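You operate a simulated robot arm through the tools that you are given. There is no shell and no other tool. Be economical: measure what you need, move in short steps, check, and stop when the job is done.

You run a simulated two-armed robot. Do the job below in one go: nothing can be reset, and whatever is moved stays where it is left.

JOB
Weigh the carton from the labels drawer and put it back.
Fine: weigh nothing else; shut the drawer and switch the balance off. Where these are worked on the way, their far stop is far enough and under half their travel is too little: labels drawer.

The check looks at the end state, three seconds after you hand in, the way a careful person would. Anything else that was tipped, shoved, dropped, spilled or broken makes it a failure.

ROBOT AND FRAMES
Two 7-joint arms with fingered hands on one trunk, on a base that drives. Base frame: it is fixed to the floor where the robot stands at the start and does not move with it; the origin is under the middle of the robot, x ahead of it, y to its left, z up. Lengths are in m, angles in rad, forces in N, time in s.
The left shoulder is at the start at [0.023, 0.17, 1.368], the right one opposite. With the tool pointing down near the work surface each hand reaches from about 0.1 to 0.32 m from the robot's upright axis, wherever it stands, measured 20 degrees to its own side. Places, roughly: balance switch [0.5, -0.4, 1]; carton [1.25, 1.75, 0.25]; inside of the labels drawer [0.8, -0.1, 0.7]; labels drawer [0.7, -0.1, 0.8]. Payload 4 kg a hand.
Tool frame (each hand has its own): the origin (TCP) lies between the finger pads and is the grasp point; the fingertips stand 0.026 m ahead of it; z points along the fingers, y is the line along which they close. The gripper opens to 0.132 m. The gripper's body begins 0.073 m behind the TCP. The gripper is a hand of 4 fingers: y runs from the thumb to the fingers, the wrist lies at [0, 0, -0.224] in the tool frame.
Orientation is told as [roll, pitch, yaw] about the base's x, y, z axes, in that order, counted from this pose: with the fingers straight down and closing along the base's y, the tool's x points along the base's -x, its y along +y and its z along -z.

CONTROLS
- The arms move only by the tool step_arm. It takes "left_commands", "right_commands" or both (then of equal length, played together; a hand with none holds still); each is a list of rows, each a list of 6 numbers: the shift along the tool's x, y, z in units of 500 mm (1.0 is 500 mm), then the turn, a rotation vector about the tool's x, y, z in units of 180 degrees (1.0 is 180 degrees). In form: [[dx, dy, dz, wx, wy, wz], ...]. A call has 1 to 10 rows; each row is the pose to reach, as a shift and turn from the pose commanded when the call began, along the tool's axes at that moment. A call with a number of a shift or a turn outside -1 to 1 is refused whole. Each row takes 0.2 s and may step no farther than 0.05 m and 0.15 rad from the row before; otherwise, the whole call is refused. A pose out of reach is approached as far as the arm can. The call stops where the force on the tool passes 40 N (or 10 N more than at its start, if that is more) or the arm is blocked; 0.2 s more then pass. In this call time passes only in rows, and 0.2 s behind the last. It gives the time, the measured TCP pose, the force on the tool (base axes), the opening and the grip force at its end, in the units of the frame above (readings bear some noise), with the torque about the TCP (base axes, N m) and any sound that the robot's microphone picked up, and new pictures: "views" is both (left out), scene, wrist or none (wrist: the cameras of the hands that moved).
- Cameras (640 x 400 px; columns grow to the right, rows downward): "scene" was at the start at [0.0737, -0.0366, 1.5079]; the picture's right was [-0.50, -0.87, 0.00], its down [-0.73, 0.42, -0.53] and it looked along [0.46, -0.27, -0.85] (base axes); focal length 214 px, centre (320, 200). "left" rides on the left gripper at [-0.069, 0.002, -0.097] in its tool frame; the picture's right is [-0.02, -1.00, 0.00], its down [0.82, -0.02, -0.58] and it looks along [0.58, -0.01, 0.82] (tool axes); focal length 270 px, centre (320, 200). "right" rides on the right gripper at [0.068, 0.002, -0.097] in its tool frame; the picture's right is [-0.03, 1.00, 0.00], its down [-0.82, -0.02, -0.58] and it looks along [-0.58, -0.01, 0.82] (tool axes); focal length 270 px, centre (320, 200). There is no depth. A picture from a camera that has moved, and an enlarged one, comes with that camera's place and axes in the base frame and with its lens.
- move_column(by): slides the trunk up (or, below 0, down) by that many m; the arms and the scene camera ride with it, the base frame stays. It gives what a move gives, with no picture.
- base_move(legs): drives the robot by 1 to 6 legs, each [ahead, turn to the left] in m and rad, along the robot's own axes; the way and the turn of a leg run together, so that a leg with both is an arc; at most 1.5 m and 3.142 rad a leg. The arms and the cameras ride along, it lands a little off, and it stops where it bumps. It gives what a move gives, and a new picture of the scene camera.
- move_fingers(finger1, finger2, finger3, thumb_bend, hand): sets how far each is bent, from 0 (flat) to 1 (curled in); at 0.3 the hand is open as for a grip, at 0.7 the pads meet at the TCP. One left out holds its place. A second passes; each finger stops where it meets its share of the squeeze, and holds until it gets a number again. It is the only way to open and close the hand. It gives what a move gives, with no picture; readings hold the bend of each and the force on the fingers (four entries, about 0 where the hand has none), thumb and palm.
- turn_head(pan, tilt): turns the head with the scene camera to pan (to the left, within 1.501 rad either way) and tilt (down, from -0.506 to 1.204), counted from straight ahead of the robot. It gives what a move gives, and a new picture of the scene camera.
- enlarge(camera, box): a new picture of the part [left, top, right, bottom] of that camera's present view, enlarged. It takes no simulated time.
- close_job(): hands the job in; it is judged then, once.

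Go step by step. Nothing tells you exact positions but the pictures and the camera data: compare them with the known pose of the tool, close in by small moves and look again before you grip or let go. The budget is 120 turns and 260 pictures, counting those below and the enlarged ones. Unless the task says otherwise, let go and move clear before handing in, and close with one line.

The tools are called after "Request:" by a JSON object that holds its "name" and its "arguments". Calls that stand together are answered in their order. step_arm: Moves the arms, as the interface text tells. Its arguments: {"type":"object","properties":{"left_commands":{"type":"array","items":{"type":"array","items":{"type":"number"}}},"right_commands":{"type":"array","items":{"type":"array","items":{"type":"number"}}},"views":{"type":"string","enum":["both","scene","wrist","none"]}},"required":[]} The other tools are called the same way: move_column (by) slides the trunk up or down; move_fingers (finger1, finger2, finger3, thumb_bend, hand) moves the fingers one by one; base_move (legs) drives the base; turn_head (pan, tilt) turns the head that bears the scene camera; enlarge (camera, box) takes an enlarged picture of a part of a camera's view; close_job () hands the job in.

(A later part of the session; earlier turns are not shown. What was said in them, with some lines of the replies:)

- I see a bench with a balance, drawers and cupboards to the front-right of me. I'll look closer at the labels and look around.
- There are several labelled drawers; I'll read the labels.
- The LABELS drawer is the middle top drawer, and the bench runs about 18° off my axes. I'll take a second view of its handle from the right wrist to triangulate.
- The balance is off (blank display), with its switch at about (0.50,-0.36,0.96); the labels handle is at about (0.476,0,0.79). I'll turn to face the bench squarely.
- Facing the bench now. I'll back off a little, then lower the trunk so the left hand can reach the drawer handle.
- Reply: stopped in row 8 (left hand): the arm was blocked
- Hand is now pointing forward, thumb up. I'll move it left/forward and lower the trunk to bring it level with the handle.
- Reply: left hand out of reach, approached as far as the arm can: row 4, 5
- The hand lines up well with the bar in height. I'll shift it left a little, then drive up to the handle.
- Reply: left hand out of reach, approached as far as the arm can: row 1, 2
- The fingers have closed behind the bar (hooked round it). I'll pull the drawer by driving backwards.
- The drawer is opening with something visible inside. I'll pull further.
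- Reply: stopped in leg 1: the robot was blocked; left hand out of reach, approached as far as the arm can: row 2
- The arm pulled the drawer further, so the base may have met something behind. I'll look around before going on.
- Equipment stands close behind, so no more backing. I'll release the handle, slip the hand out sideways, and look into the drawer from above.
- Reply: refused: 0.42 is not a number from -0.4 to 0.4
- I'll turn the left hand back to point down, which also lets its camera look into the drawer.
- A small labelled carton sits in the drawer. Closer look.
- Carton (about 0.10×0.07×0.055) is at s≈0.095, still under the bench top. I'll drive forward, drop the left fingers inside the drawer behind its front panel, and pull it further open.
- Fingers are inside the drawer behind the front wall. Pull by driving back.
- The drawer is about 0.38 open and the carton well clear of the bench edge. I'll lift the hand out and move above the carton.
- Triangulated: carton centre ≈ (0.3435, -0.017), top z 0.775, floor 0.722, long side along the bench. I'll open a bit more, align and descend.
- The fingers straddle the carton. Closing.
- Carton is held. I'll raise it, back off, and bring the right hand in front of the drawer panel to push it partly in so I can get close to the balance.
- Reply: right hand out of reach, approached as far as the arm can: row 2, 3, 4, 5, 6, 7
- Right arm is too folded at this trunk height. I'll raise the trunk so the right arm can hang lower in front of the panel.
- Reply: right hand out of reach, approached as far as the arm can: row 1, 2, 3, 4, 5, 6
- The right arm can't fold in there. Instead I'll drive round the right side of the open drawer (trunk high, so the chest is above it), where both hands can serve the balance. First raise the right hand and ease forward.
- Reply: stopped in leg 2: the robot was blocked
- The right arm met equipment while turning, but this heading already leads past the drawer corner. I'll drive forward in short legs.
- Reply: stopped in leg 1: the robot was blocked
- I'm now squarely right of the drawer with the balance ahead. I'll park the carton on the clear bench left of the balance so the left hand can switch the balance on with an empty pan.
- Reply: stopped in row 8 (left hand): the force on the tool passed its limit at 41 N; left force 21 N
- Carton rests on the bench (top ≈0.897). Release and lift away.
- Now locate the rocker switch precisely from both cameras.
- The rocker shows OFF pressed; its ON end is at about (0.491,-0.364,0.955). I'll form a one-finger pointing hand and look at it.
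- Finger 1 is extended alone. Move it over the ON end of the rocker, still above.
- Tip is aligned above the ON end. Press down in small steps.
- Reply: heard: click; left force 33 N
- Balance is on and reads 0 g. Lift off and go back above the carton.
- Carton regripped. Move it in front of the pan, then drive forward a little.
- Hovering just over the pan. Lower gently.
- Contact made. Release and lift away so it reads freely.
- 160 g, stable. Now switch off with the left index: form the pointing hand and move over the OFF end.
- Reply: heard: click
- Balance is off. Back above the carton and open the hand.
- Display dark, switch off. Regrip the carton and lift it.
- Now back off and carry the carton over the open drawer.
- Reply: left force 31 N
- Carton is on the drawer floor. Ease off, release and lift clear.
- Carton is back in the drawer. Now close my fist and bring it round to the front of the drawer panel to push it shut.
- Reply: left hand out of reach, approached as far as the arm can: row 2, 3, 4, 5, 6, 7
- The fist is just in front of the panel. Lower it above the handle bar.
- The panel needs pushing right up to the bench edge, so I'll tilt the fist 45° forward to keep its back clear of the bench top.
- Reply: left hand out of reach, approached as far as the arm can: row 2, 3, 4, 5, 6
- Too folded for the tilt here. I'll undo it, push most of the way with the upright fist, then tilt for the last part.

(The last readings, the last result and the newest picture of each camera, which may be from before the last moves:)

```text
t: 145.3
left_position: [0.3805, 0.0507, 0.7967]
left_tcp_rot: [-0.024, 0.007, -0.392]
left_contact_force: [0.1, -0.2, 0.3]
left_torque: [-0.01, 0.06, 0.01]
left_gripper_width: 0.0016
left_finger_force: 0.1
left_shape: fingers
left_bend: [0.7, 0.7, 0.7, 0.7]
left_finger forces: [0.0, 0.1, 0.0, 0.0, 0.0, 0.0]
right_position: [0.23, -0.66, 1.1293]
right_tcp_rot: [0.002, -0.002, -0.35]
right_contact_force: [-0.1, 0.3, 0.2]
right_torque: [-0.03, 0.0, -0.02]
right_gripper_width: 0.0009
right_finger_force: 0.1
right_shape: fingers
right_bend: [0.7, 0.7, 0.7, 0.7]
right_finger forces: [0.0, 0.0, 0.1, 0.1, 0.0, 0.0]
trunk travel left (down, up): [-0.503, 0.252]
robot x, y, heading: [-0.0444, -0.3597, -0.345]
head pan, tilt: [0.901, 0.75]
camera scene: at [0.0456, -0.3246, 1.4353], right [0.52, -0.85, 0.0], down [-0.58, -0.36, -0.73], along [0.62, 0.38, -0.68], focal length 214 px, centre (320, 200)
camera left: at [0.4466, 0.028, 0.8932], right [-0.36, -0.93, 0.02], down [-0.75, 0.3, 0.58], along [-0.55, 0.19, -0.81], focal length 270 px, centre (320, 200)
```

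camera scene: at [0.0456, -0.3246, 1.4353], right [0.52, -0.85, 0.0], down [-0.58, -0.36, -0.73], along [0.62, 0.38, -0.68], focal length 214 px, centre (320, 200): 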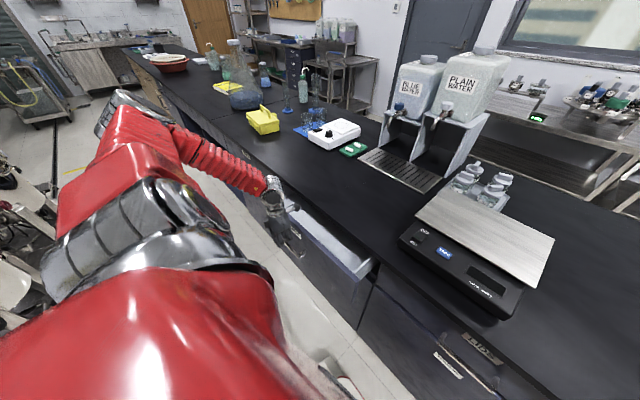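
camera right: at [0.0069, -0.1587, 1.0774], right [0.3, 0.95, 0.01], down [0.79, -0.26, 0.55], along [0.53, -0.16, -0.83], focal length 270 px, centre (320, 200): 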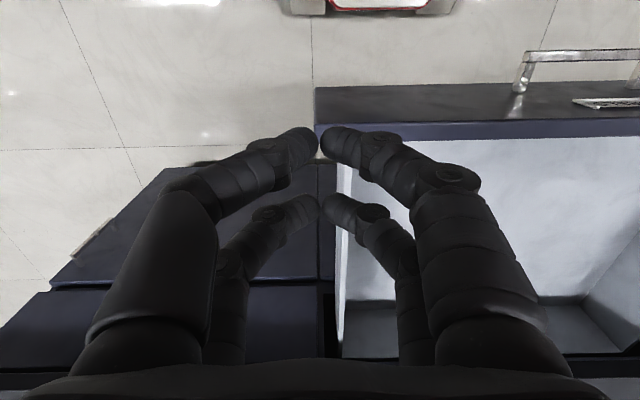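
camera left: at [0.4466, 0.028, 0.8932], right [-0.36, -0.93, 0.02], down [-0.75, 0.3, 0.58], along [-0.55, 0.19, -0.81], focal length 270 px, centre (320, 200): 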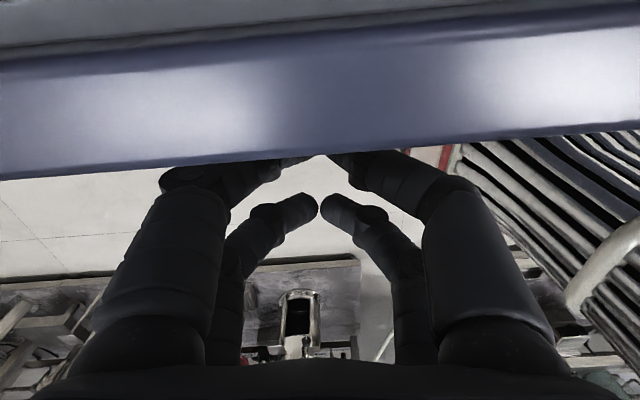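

Request:
{"name": "step_arm", "arguments": {"left_commands": [[0.03, 0, 0, 0, -0.042, 0], [0.03, 0, 0, 0, -0.083, 0], [0.03, 0, 0, 0, -0.125, 0], [0.03, 0, 0, 0, -0.167, 0], [0.03, 0, 0, 0, -0.208, 0], [0.03, 0, 0, 0, -0.25, 0]], "views": "both"}}

```text
t: 146.9
left_position: [0.3012, 0.0918, 0.8083]
left_tcp_rot: [-0.036, -0.622, -0.369]
left_contact_force: [-0.1, 0.4, 0.6]
left_torque: [0.01, -0.04, 0.0]
left_gripper_width: 0.001
left_finger_force: 0.1
left_shape: fingers
left_bend: [0.7, 0.7, 0.7, 0.7]
left_finger forces: [0.0, 0.0, 0.0, 0.1, 0.1, 0.0]
left hand out of reach, approached as far as the arm can: row 4, 5, 6
right_position: [0.23, -0.6598, 1.1304]
right_tcp_rot: [0.001, -0.001, -0.35]
right_contact_force: [0.2, -0.7, -0.8]
right_torque: [-0.02, 0.06, -0.02]
right_gripper_width: 0.0014
right_finger_force: 0.1
right_shape: fingers
right_bend: [0.7, 0.7, 0.7, 0.7]
right_finger forces: [0.0, 0.0, 0.0, 0.0, 0.1, 0.1]
trunk travel left (down, up): [-0.503, 0.252]
robot x, y, heading: [-0.041, -0.3595, -0.35]
head pan, tilt: [0.901, 0.75]
stopped in row 6 (left hand): the arm was blocked; the commanded pose is now the measured one
camera scene: at [0.0465, -0.3251, 1.4353], right [0.52, -0.85, 0.0], down [-0.58, -0.36, -0.73], along [0.62, 0.38, -0.68], focal length 214 px, centre (320, 200)
camera left: at [0.3037, 0.0976, 0.9255], right [-0.36, -0.93, 0.04], down [-0.93, 0.36, 0.0], along [-0.01, -0.04, -1.0], focal length 270 px, centre (320, 200)
```

scene: 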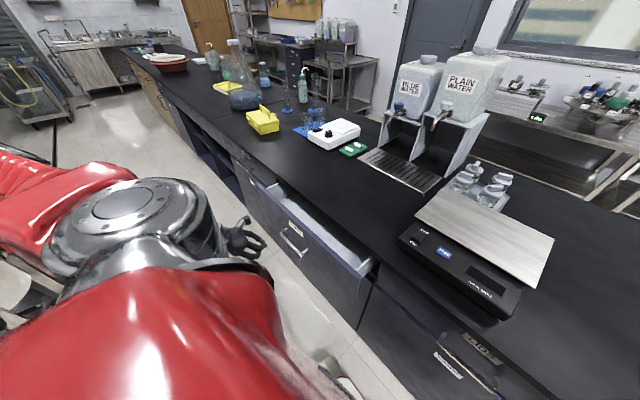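
left: 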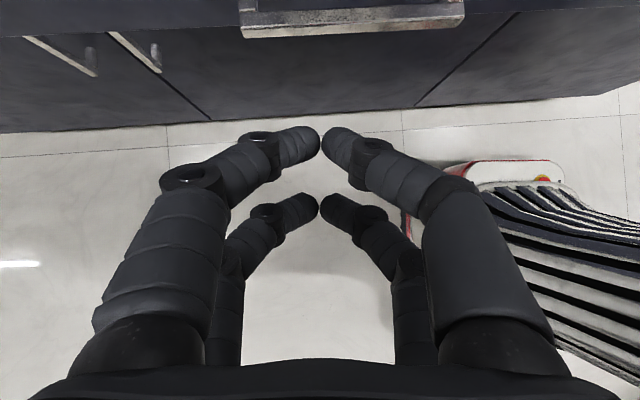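

The drawer is nearly shut. With the fist tilted, I'll lower to handle height and push on the bar.

Request:
{"name": "step_arm", "arguments": {"left_commands": [[0.034, 0, 0.047, 0, 0, 0], [0.068, 0, 0.094, 0, 0, 0], [0.008, 0, 0.137, 0, 0, 0], [-0.052, 0, 0.18, 0, 0, 0], [-0.112, 0, 0.223, 0, 0, 0], [-0.16, 0, 0.257, 0, 0, 0]], "views": "both"}}

```text
t: 148.3
left_position: [0.4385, 0.052, 0.8088]
left_tcp_rot: [-0.038, -0.62, -0.369]
left_contact_force: [-0.1, -0.7, -0.6]
left_torque: [0.0, -0.01, 0.0]
left_gripper_width: 0.0013
left_finger_force: 0.0
left_shape: fingers
left_bend: [0.7, 0.7, 0.7, 0.7]
left_finger forces: [0.0, 0.0, 0.0, 0.0, 0.0, 0.1]
left hand out of reach, approached as far as the arm can: row 1, 2, 3, 4, 5, 6
right_position: [0.2305, -0.6608, 1.1288]
right_tcp_rot: [0.002, -0.002, -0.349]
right_contact_force: [0.3, -0.5, 1.2]
right_torque: [0.04, 0.04, -0.02]
right_gripper_width: 0.0012
right_finger_force: 0.0
right_shape: fingers
right_bend: [0.7, 0.7, 0.7, 0.7]
right_finger forces: [0.0, 0.0, 0.0, 0.0, 0.0, 0.0]
trunk travel left (down, up): [-0.503, 0.252]
robot x, y, heading: [-0.0459, -0.3598, -0.348]
head pan, tilt: [0.901, 0.75]
camera scene: at [0.0463, -0.3252, 1.4353], right [0.52, -0.85, 0.0], down [-0.58, -0.36, -0.73], along [0.62, 0.38, -0.68], focal length 214 px, centre (320, 200)
camera left: at [0.4395, 0.057, 0.9268], right [-0.36, -0.93, 0.05], down [-0.93, 0.36, 0.0], along [-0.01, -0.04, -1.0], focal length 270 px, centre (320, 200)
```

scene: 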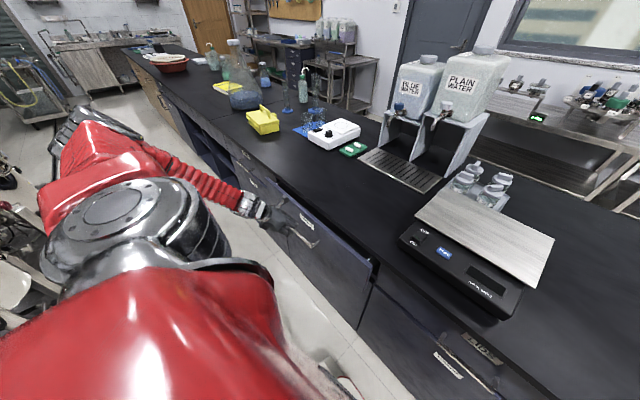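
left: 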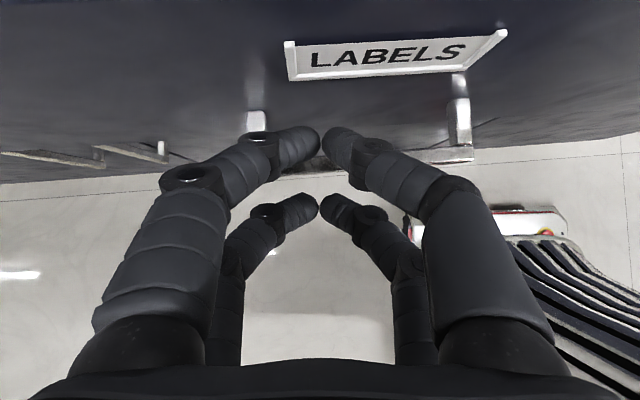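

Request:
{"name": "step_arm", "arguments": {"left_commands": [[-0.105, 0, -0.068, 0, 0, 0], [-0.142, 0, -0.042, 0, 0, 0], [-0.178, 0, -0.015, 0, 0, 0], [-0.196, 0, -0.002, 0, 0, 0], [-0.214, 0, 0.011, 0, 0, 0]], "views": "both"}}

```text
refused: row 1 steps farther than a row can; nothing moved
```

Request:
{"name": "step_arm", "arguments": {"left_commands": [[-0.05, 0, -0.06, 0, 0, 0], [-0.105, 0, -0.068, 0, 0, 0], [-0.142, 0, -0.042, 0, 0, 0], [-0.178, 0, -0.015, 0, 0, 0], [-0.196, 0, -0.002, 0, 0, 0], [-0.214, 0, 0.011, 0, 0, 0]], "views": "both"}}

```text
t: 149.6
left_position: [0.5015, 0.029, 0.855]
left_tcp_rot: [-0.034, -0.595, -0.358]
left_contact_force: [-17.1, 3.2, 0.9]
left_torque: [-0.06, -0.31, 0.42]
left_gripper_width: 0.0001
left_finger_force: 7.1
left_shape: fingers
left_bend: [0.71, 0.7, 0.7, 0.7]
left_finger forces: [14.1, 0.0, 0.0, 0.0, 0.1, 0.1]
right_position: [0.2298, -0.6599, 1.13]
right_tcp_rot: [0.003, -0.003, -0.349]
right_contact_force: [0.0, 0.5, 0.3]
right_torque: [0.01, 0.06, 0.03]
right_gripper_width: 0.0015
right_finger_force: 0.0
right_shape: fingers
right_bend: [0.7, 0.7, 0.7, 0.7]
right_finger forces: [0.0, 0.0, 0.0, 0.0, 0.1, 0.0]
trunk travel left (down, up): [-0.503, 0.252]
robot x, y, heading: [-0.0468, -0.3575, -0.345]
head pan, tilt: [0.901, 0.75]
stopped in row 6 (left hand): the force on the tool passed its limit at 46 N (the readings are from after the stop); the commanded pose is now the measured one
camera scene: at [0.0456, -0.3251, 1.4353], right [0.52, -0.85, 0.0], down [-0.58, -0.36, -0.73], along [0.62, 0.38, -0.68], focal length 214 px, centre (320, 200)
camera left: at [0.5061, 0.0329, 0.9737], right [-0.35, -0.94, 0.04], down [-0.94, 0.35, 0.02], along [-0.03, -0.03, -1.0], focal length 270 px, centre (320, 200)
```

scene: 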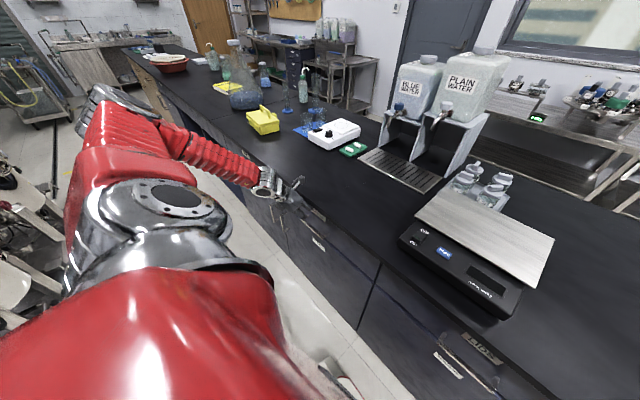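
left: 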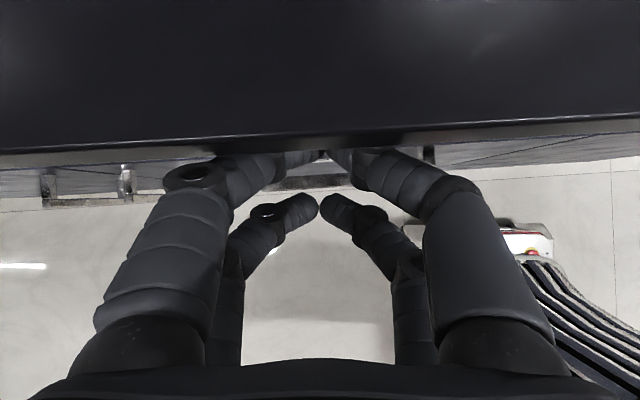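

Request:
{"name": "step_arm", "arguments": {"left_commands": [[0.08, 0, -0.055, 0, 0, 0], [0.16, 0, -0.11, 0, 0, 0], [0.24, 0, -0.165, 0, 0, 0]], "views": "both"}}

Request:
{"name": "enlarge", "arguments": {"camera": "scene", "box": [200, 130, 440, 330]}}

```text
t: 150.4
left_position: [0.3656, 0.0831, 0.8607]
left_tcp_rot: [-0.034, -0.607, -0.362]
left_contact_force: [0.7, 0.3, 0.8]
left_torque: [0.0, -0.04, 0.01]
left_gripper_width: 0.001
left_finger_force: 0.1
left_shape: fingers
left_bend: [0.7, 0.7, 0.7, 0.7]
left_finger forces: [0.1, 0.0, 0.0, 0.0, 0.0, 0.1]
right_position: [0.2286, -0.6589, 1.132]
right_tcp_rot: [0.001, -0.003, -0.348]
right_contact_force: [-0.2, -0.1, 0.4]
right_torque: [-0.02, -0.02, 0.01]
right_gripper_width: 0.0011
right_finger_force: 0.2
right_shape: fingers
right_bend: [0.7, 0.7, 0.7, 0.7]
right_finger forces: [0.0, 0.0, 0.0, 0.0, 0.0, 0.1]
trunk travel left (down, up): [-0.503, 0.252]
robot x, y, heading: [-0.0456, -0.361, -0.349]
head pan, tilt: [0.901, 0.75]
camera scene: at [0.0425, -0.3243, 1.4356], right [0.52, -0.85, 0.0], down [-0.58, -0.36, -0.73], along [0.62, 0.38, -0.68], focal length 214 px, centre (320, 200)
camera left: at [0.37, 0.0859, 0.9789], right [-0.35, -0.93, 0.04], down [-0.94, 0.35, 0.01], along [-0.02, -0.04, -1.0], focal length 270 px, centre (320, 200)
```

scene: 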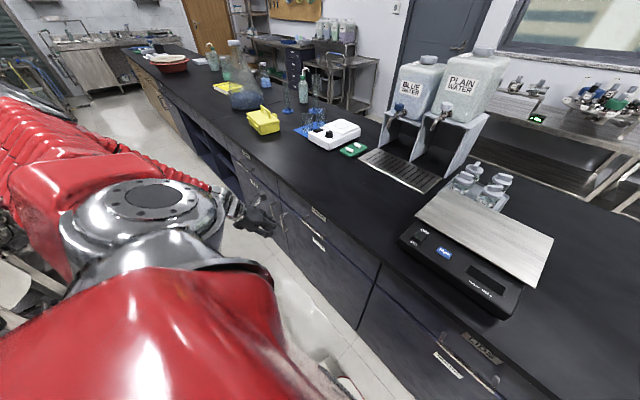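
left: 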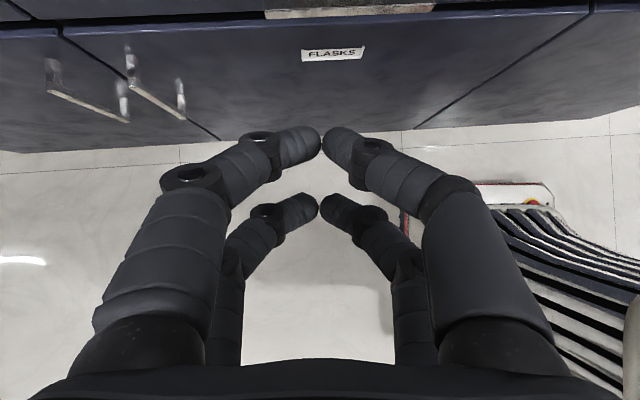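

```text
2.00 times, centred on (320, 230) of scene
camera zoom: at [0.0425, -0.3243, 1.4356], right [0.52, -0.85, 0.0], down [-0.58, -0.36, -0.73], along [0.62, 0.38, -0.68], focal length 429 px, centre (320, 140)
```

zoom: 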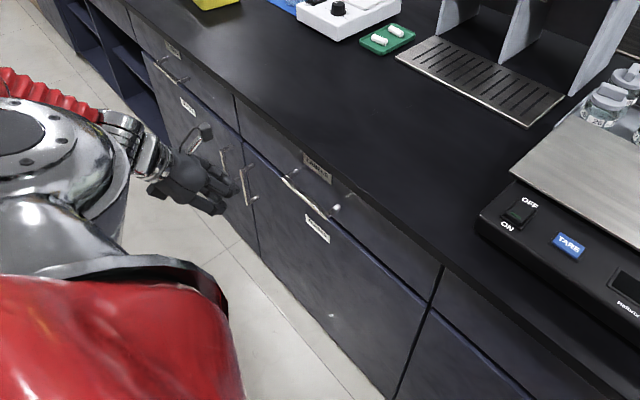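

The drawer looks shut. Check the flushness closely, and pull the hand clear.

Request:
{"name": "enlarge", "arguments": {"camera": "scene", "box": [330, 210, 410, 270]}}

Request:
{"name": "enlarge", "arguments": {"camera": "scene", "box": [250, 170, 350, 245]}}

Request:
{"name": "base_move", "arguments": {"legs": [[-0.12, 0]]}}

Request:
{"name": "turn_head", "arguments": {"pan": 0.4, "tilt": 0.75}}

```text
6.67 times, centred on (370, 240) of scene
camera zoom: at [0.0425, -0.3243, 1.4356], right [0.52, -0.85, 0.0], down [-0.58, -0.36, -0.73], along [0.62, 0.38, -0.68], focal length 1430 px, centre (-13, -67)
```

zoom: 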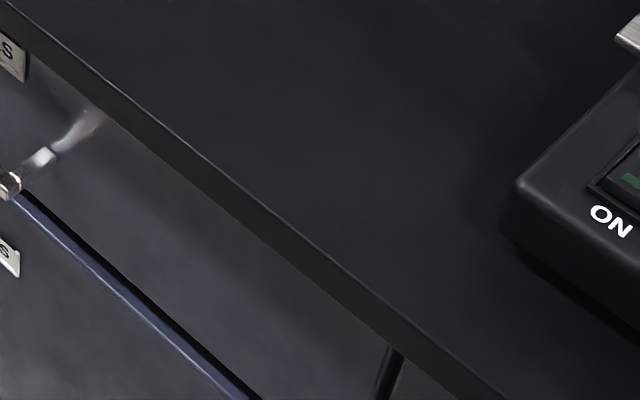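

```text
5.33 times, centred on (300, 208) of scene
camera zoom: at [0.0425, -0.3243, 1.4356], right [0.52, -0.85, 0.0], down [-0.58, -0.36, -0.73], along [0.62, 0.38, -0.68], focal length 1144 px, centre (427, 160)
```

zoom: 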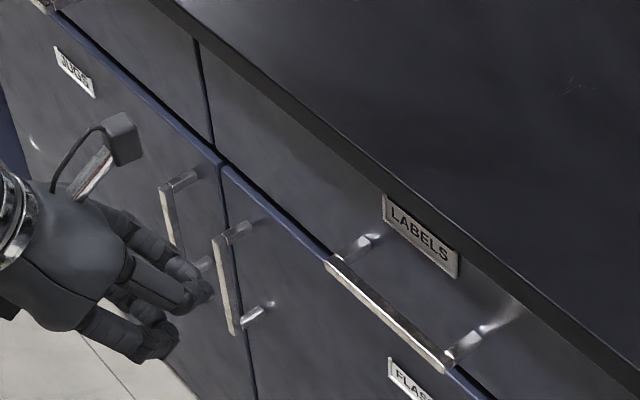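

```text
t: 151.6
left_position: [0.2527, 0.1248, 0.8599]
left_tcp_rot: [-0.036, -0.603, -0.362]
left_contact_force: [-0.6, -0.6, 0.0]
left_torque: [0.0, 0.02, 0.03]
left_gripper_width: 0.0012
left_finger_force: 0.0
left_shape: fingers
left_bend: [0.7, 0.7, 0.7, 0.7]
left_finger forces: [0.0, 0.0, 0.0, 0.0, 0.0, 0.0]
right_position: [0.1135, -0.6179, 1.1303]
right_tcp_rot: [0.002, -0.002, -0.349]
right_contact_force: [0.1, -0.9, -0.2]
right_torque: [0.02, -0.02, -0.03]
right_gripper_width: 0.0009
right_finger_force: 0.1
right_shape: fingers
right_bend: [0.7, 0.7, 0.7, 0.7]
right_finger forces: [0.0, 0.0, 0.0, 0.1, 0.0, 0.0]
trunk travel left (down, up): [-0.503, 0.252]
robot x, y, heading: [-0.1605, -0.3187, -0.35]
head pan, tilt: [0.901, 0.75]
camera scene: at [-0.0712, -0.2825, 1.4355], right [0.52, -0.85, 0.0], down [-0.58, -0.36, -0.73], along [0.62, 0.38, -0.68], focal length 214 px, centre (320, 200)
```

scene: 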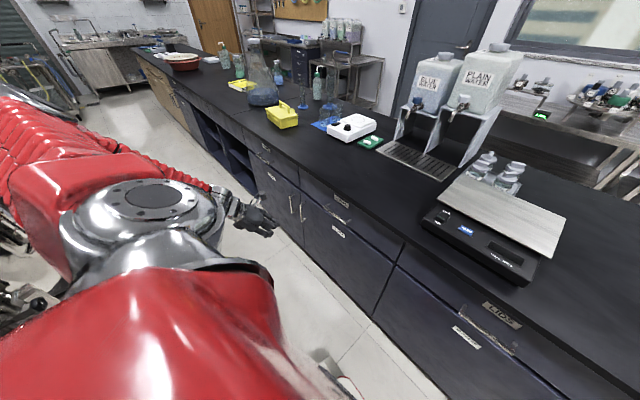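

```text
t: 152.6
left_position: [0.2543, 0.124, 0.8614]
left_tcp_rot: [-0.035, -0.605, -0.361]
left_contact_force: [0.6, 0.6, -0.1]
left_torque: [-0.01, 0.04, 0.02]
left_gripper_width: 0.0011
left_finger_force: 0.0
left_shape: fingers
left_bend: [0.7, 0.7, 0.7, 0.7]
left_finger forces: [0.1, 0.0, 0.0, 0.1, 0.0, 0.0]
right_position: [0.1144, -0.6174, 1.1325]
right_tcp_rot: [0.0, -0.004, -0.348]
right_contact_force: [-0.4, 0.3, 0.5]
right_torque: [0.0, -0.01, 0.0]
right_gripper_width: 0.0011
right_finger_force: 0.1
right_shape: fingers
right_bend: [0.7, 0.7, 0.7, 0.7]
right_finger forces: [0.0, 0.1, 0.0, 0.0, 0.0, 0.0]
trunk travel left (down, up): [-0.503, 0.252]
robot x, y, heading: [-0.1591, -0.3159, -0.351]
head pan, tilt: [0.4, 0.75]
camera scene: at [-0.0572, -0.3222, 1.4354], right [0.05, -1.0, 0.0], down [-0.68, -0.04, -0.73], along [0.73, 0.04, -0.68], focal length 214 px, centre (320, 200)
```

scene: 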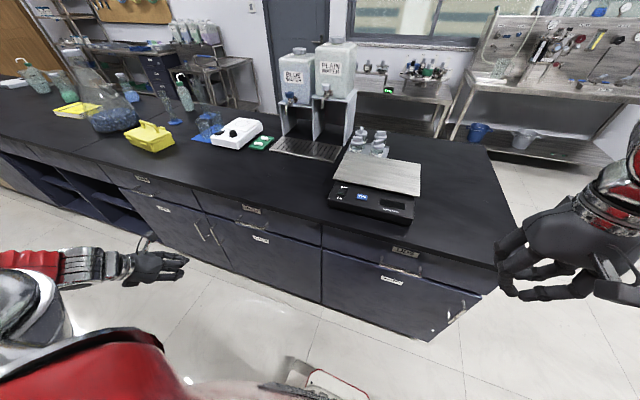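

Request:
{"name": "enlarge", "arguments": {"camera": "scene", "box": [170, 180, 350, 290]}}

Request:
{"name": "enlarge", "arguments": {"camera": "scene", "box": [320, 140, 440, 240]}}

```text
3.56 times, centred on (260, 235) of scene
camera zoom: at [-0.0572, -0.3222, 1.4354], right [0.05, -1.0, 0.0], down [-0.68, -0.04, -0.73], along [0.73, 0.04, -0.68], focal length 763 px, centre (533, 76)
```

zoom: 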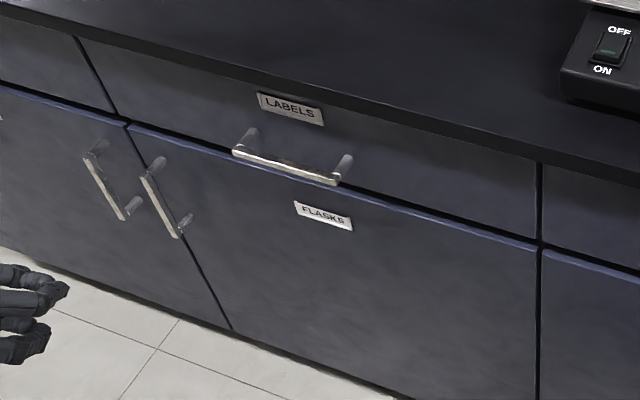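

```text
4.00 times, centred on (380, 190) of scene
camera zoom: at [-0.0572, -0.3222, 1.4354], right [0.05, -1.0, 0.0], down [-0.68, -0.04, -0.73], along [0.73, 0.04, -0.68], focal length 858 px, centre (80, 240)
```

zoom: 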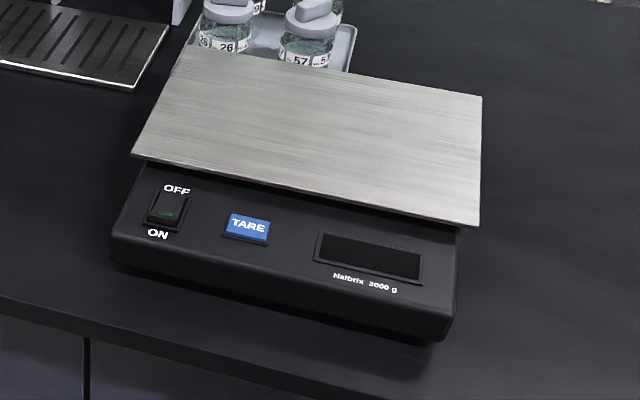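

The labels drawer sits flush, the balance is off with an empty pan, nothing else on the bench has been disturbed, and both hands are clear. I'll hand the job in.

Request:
{"name": "close_job", "arguments": {}}

```text
The job is handed in.
```

The carton from the labels drawer weighed 160 g. It is back in the drawer, the drawer is shut, and the balance is switched off.
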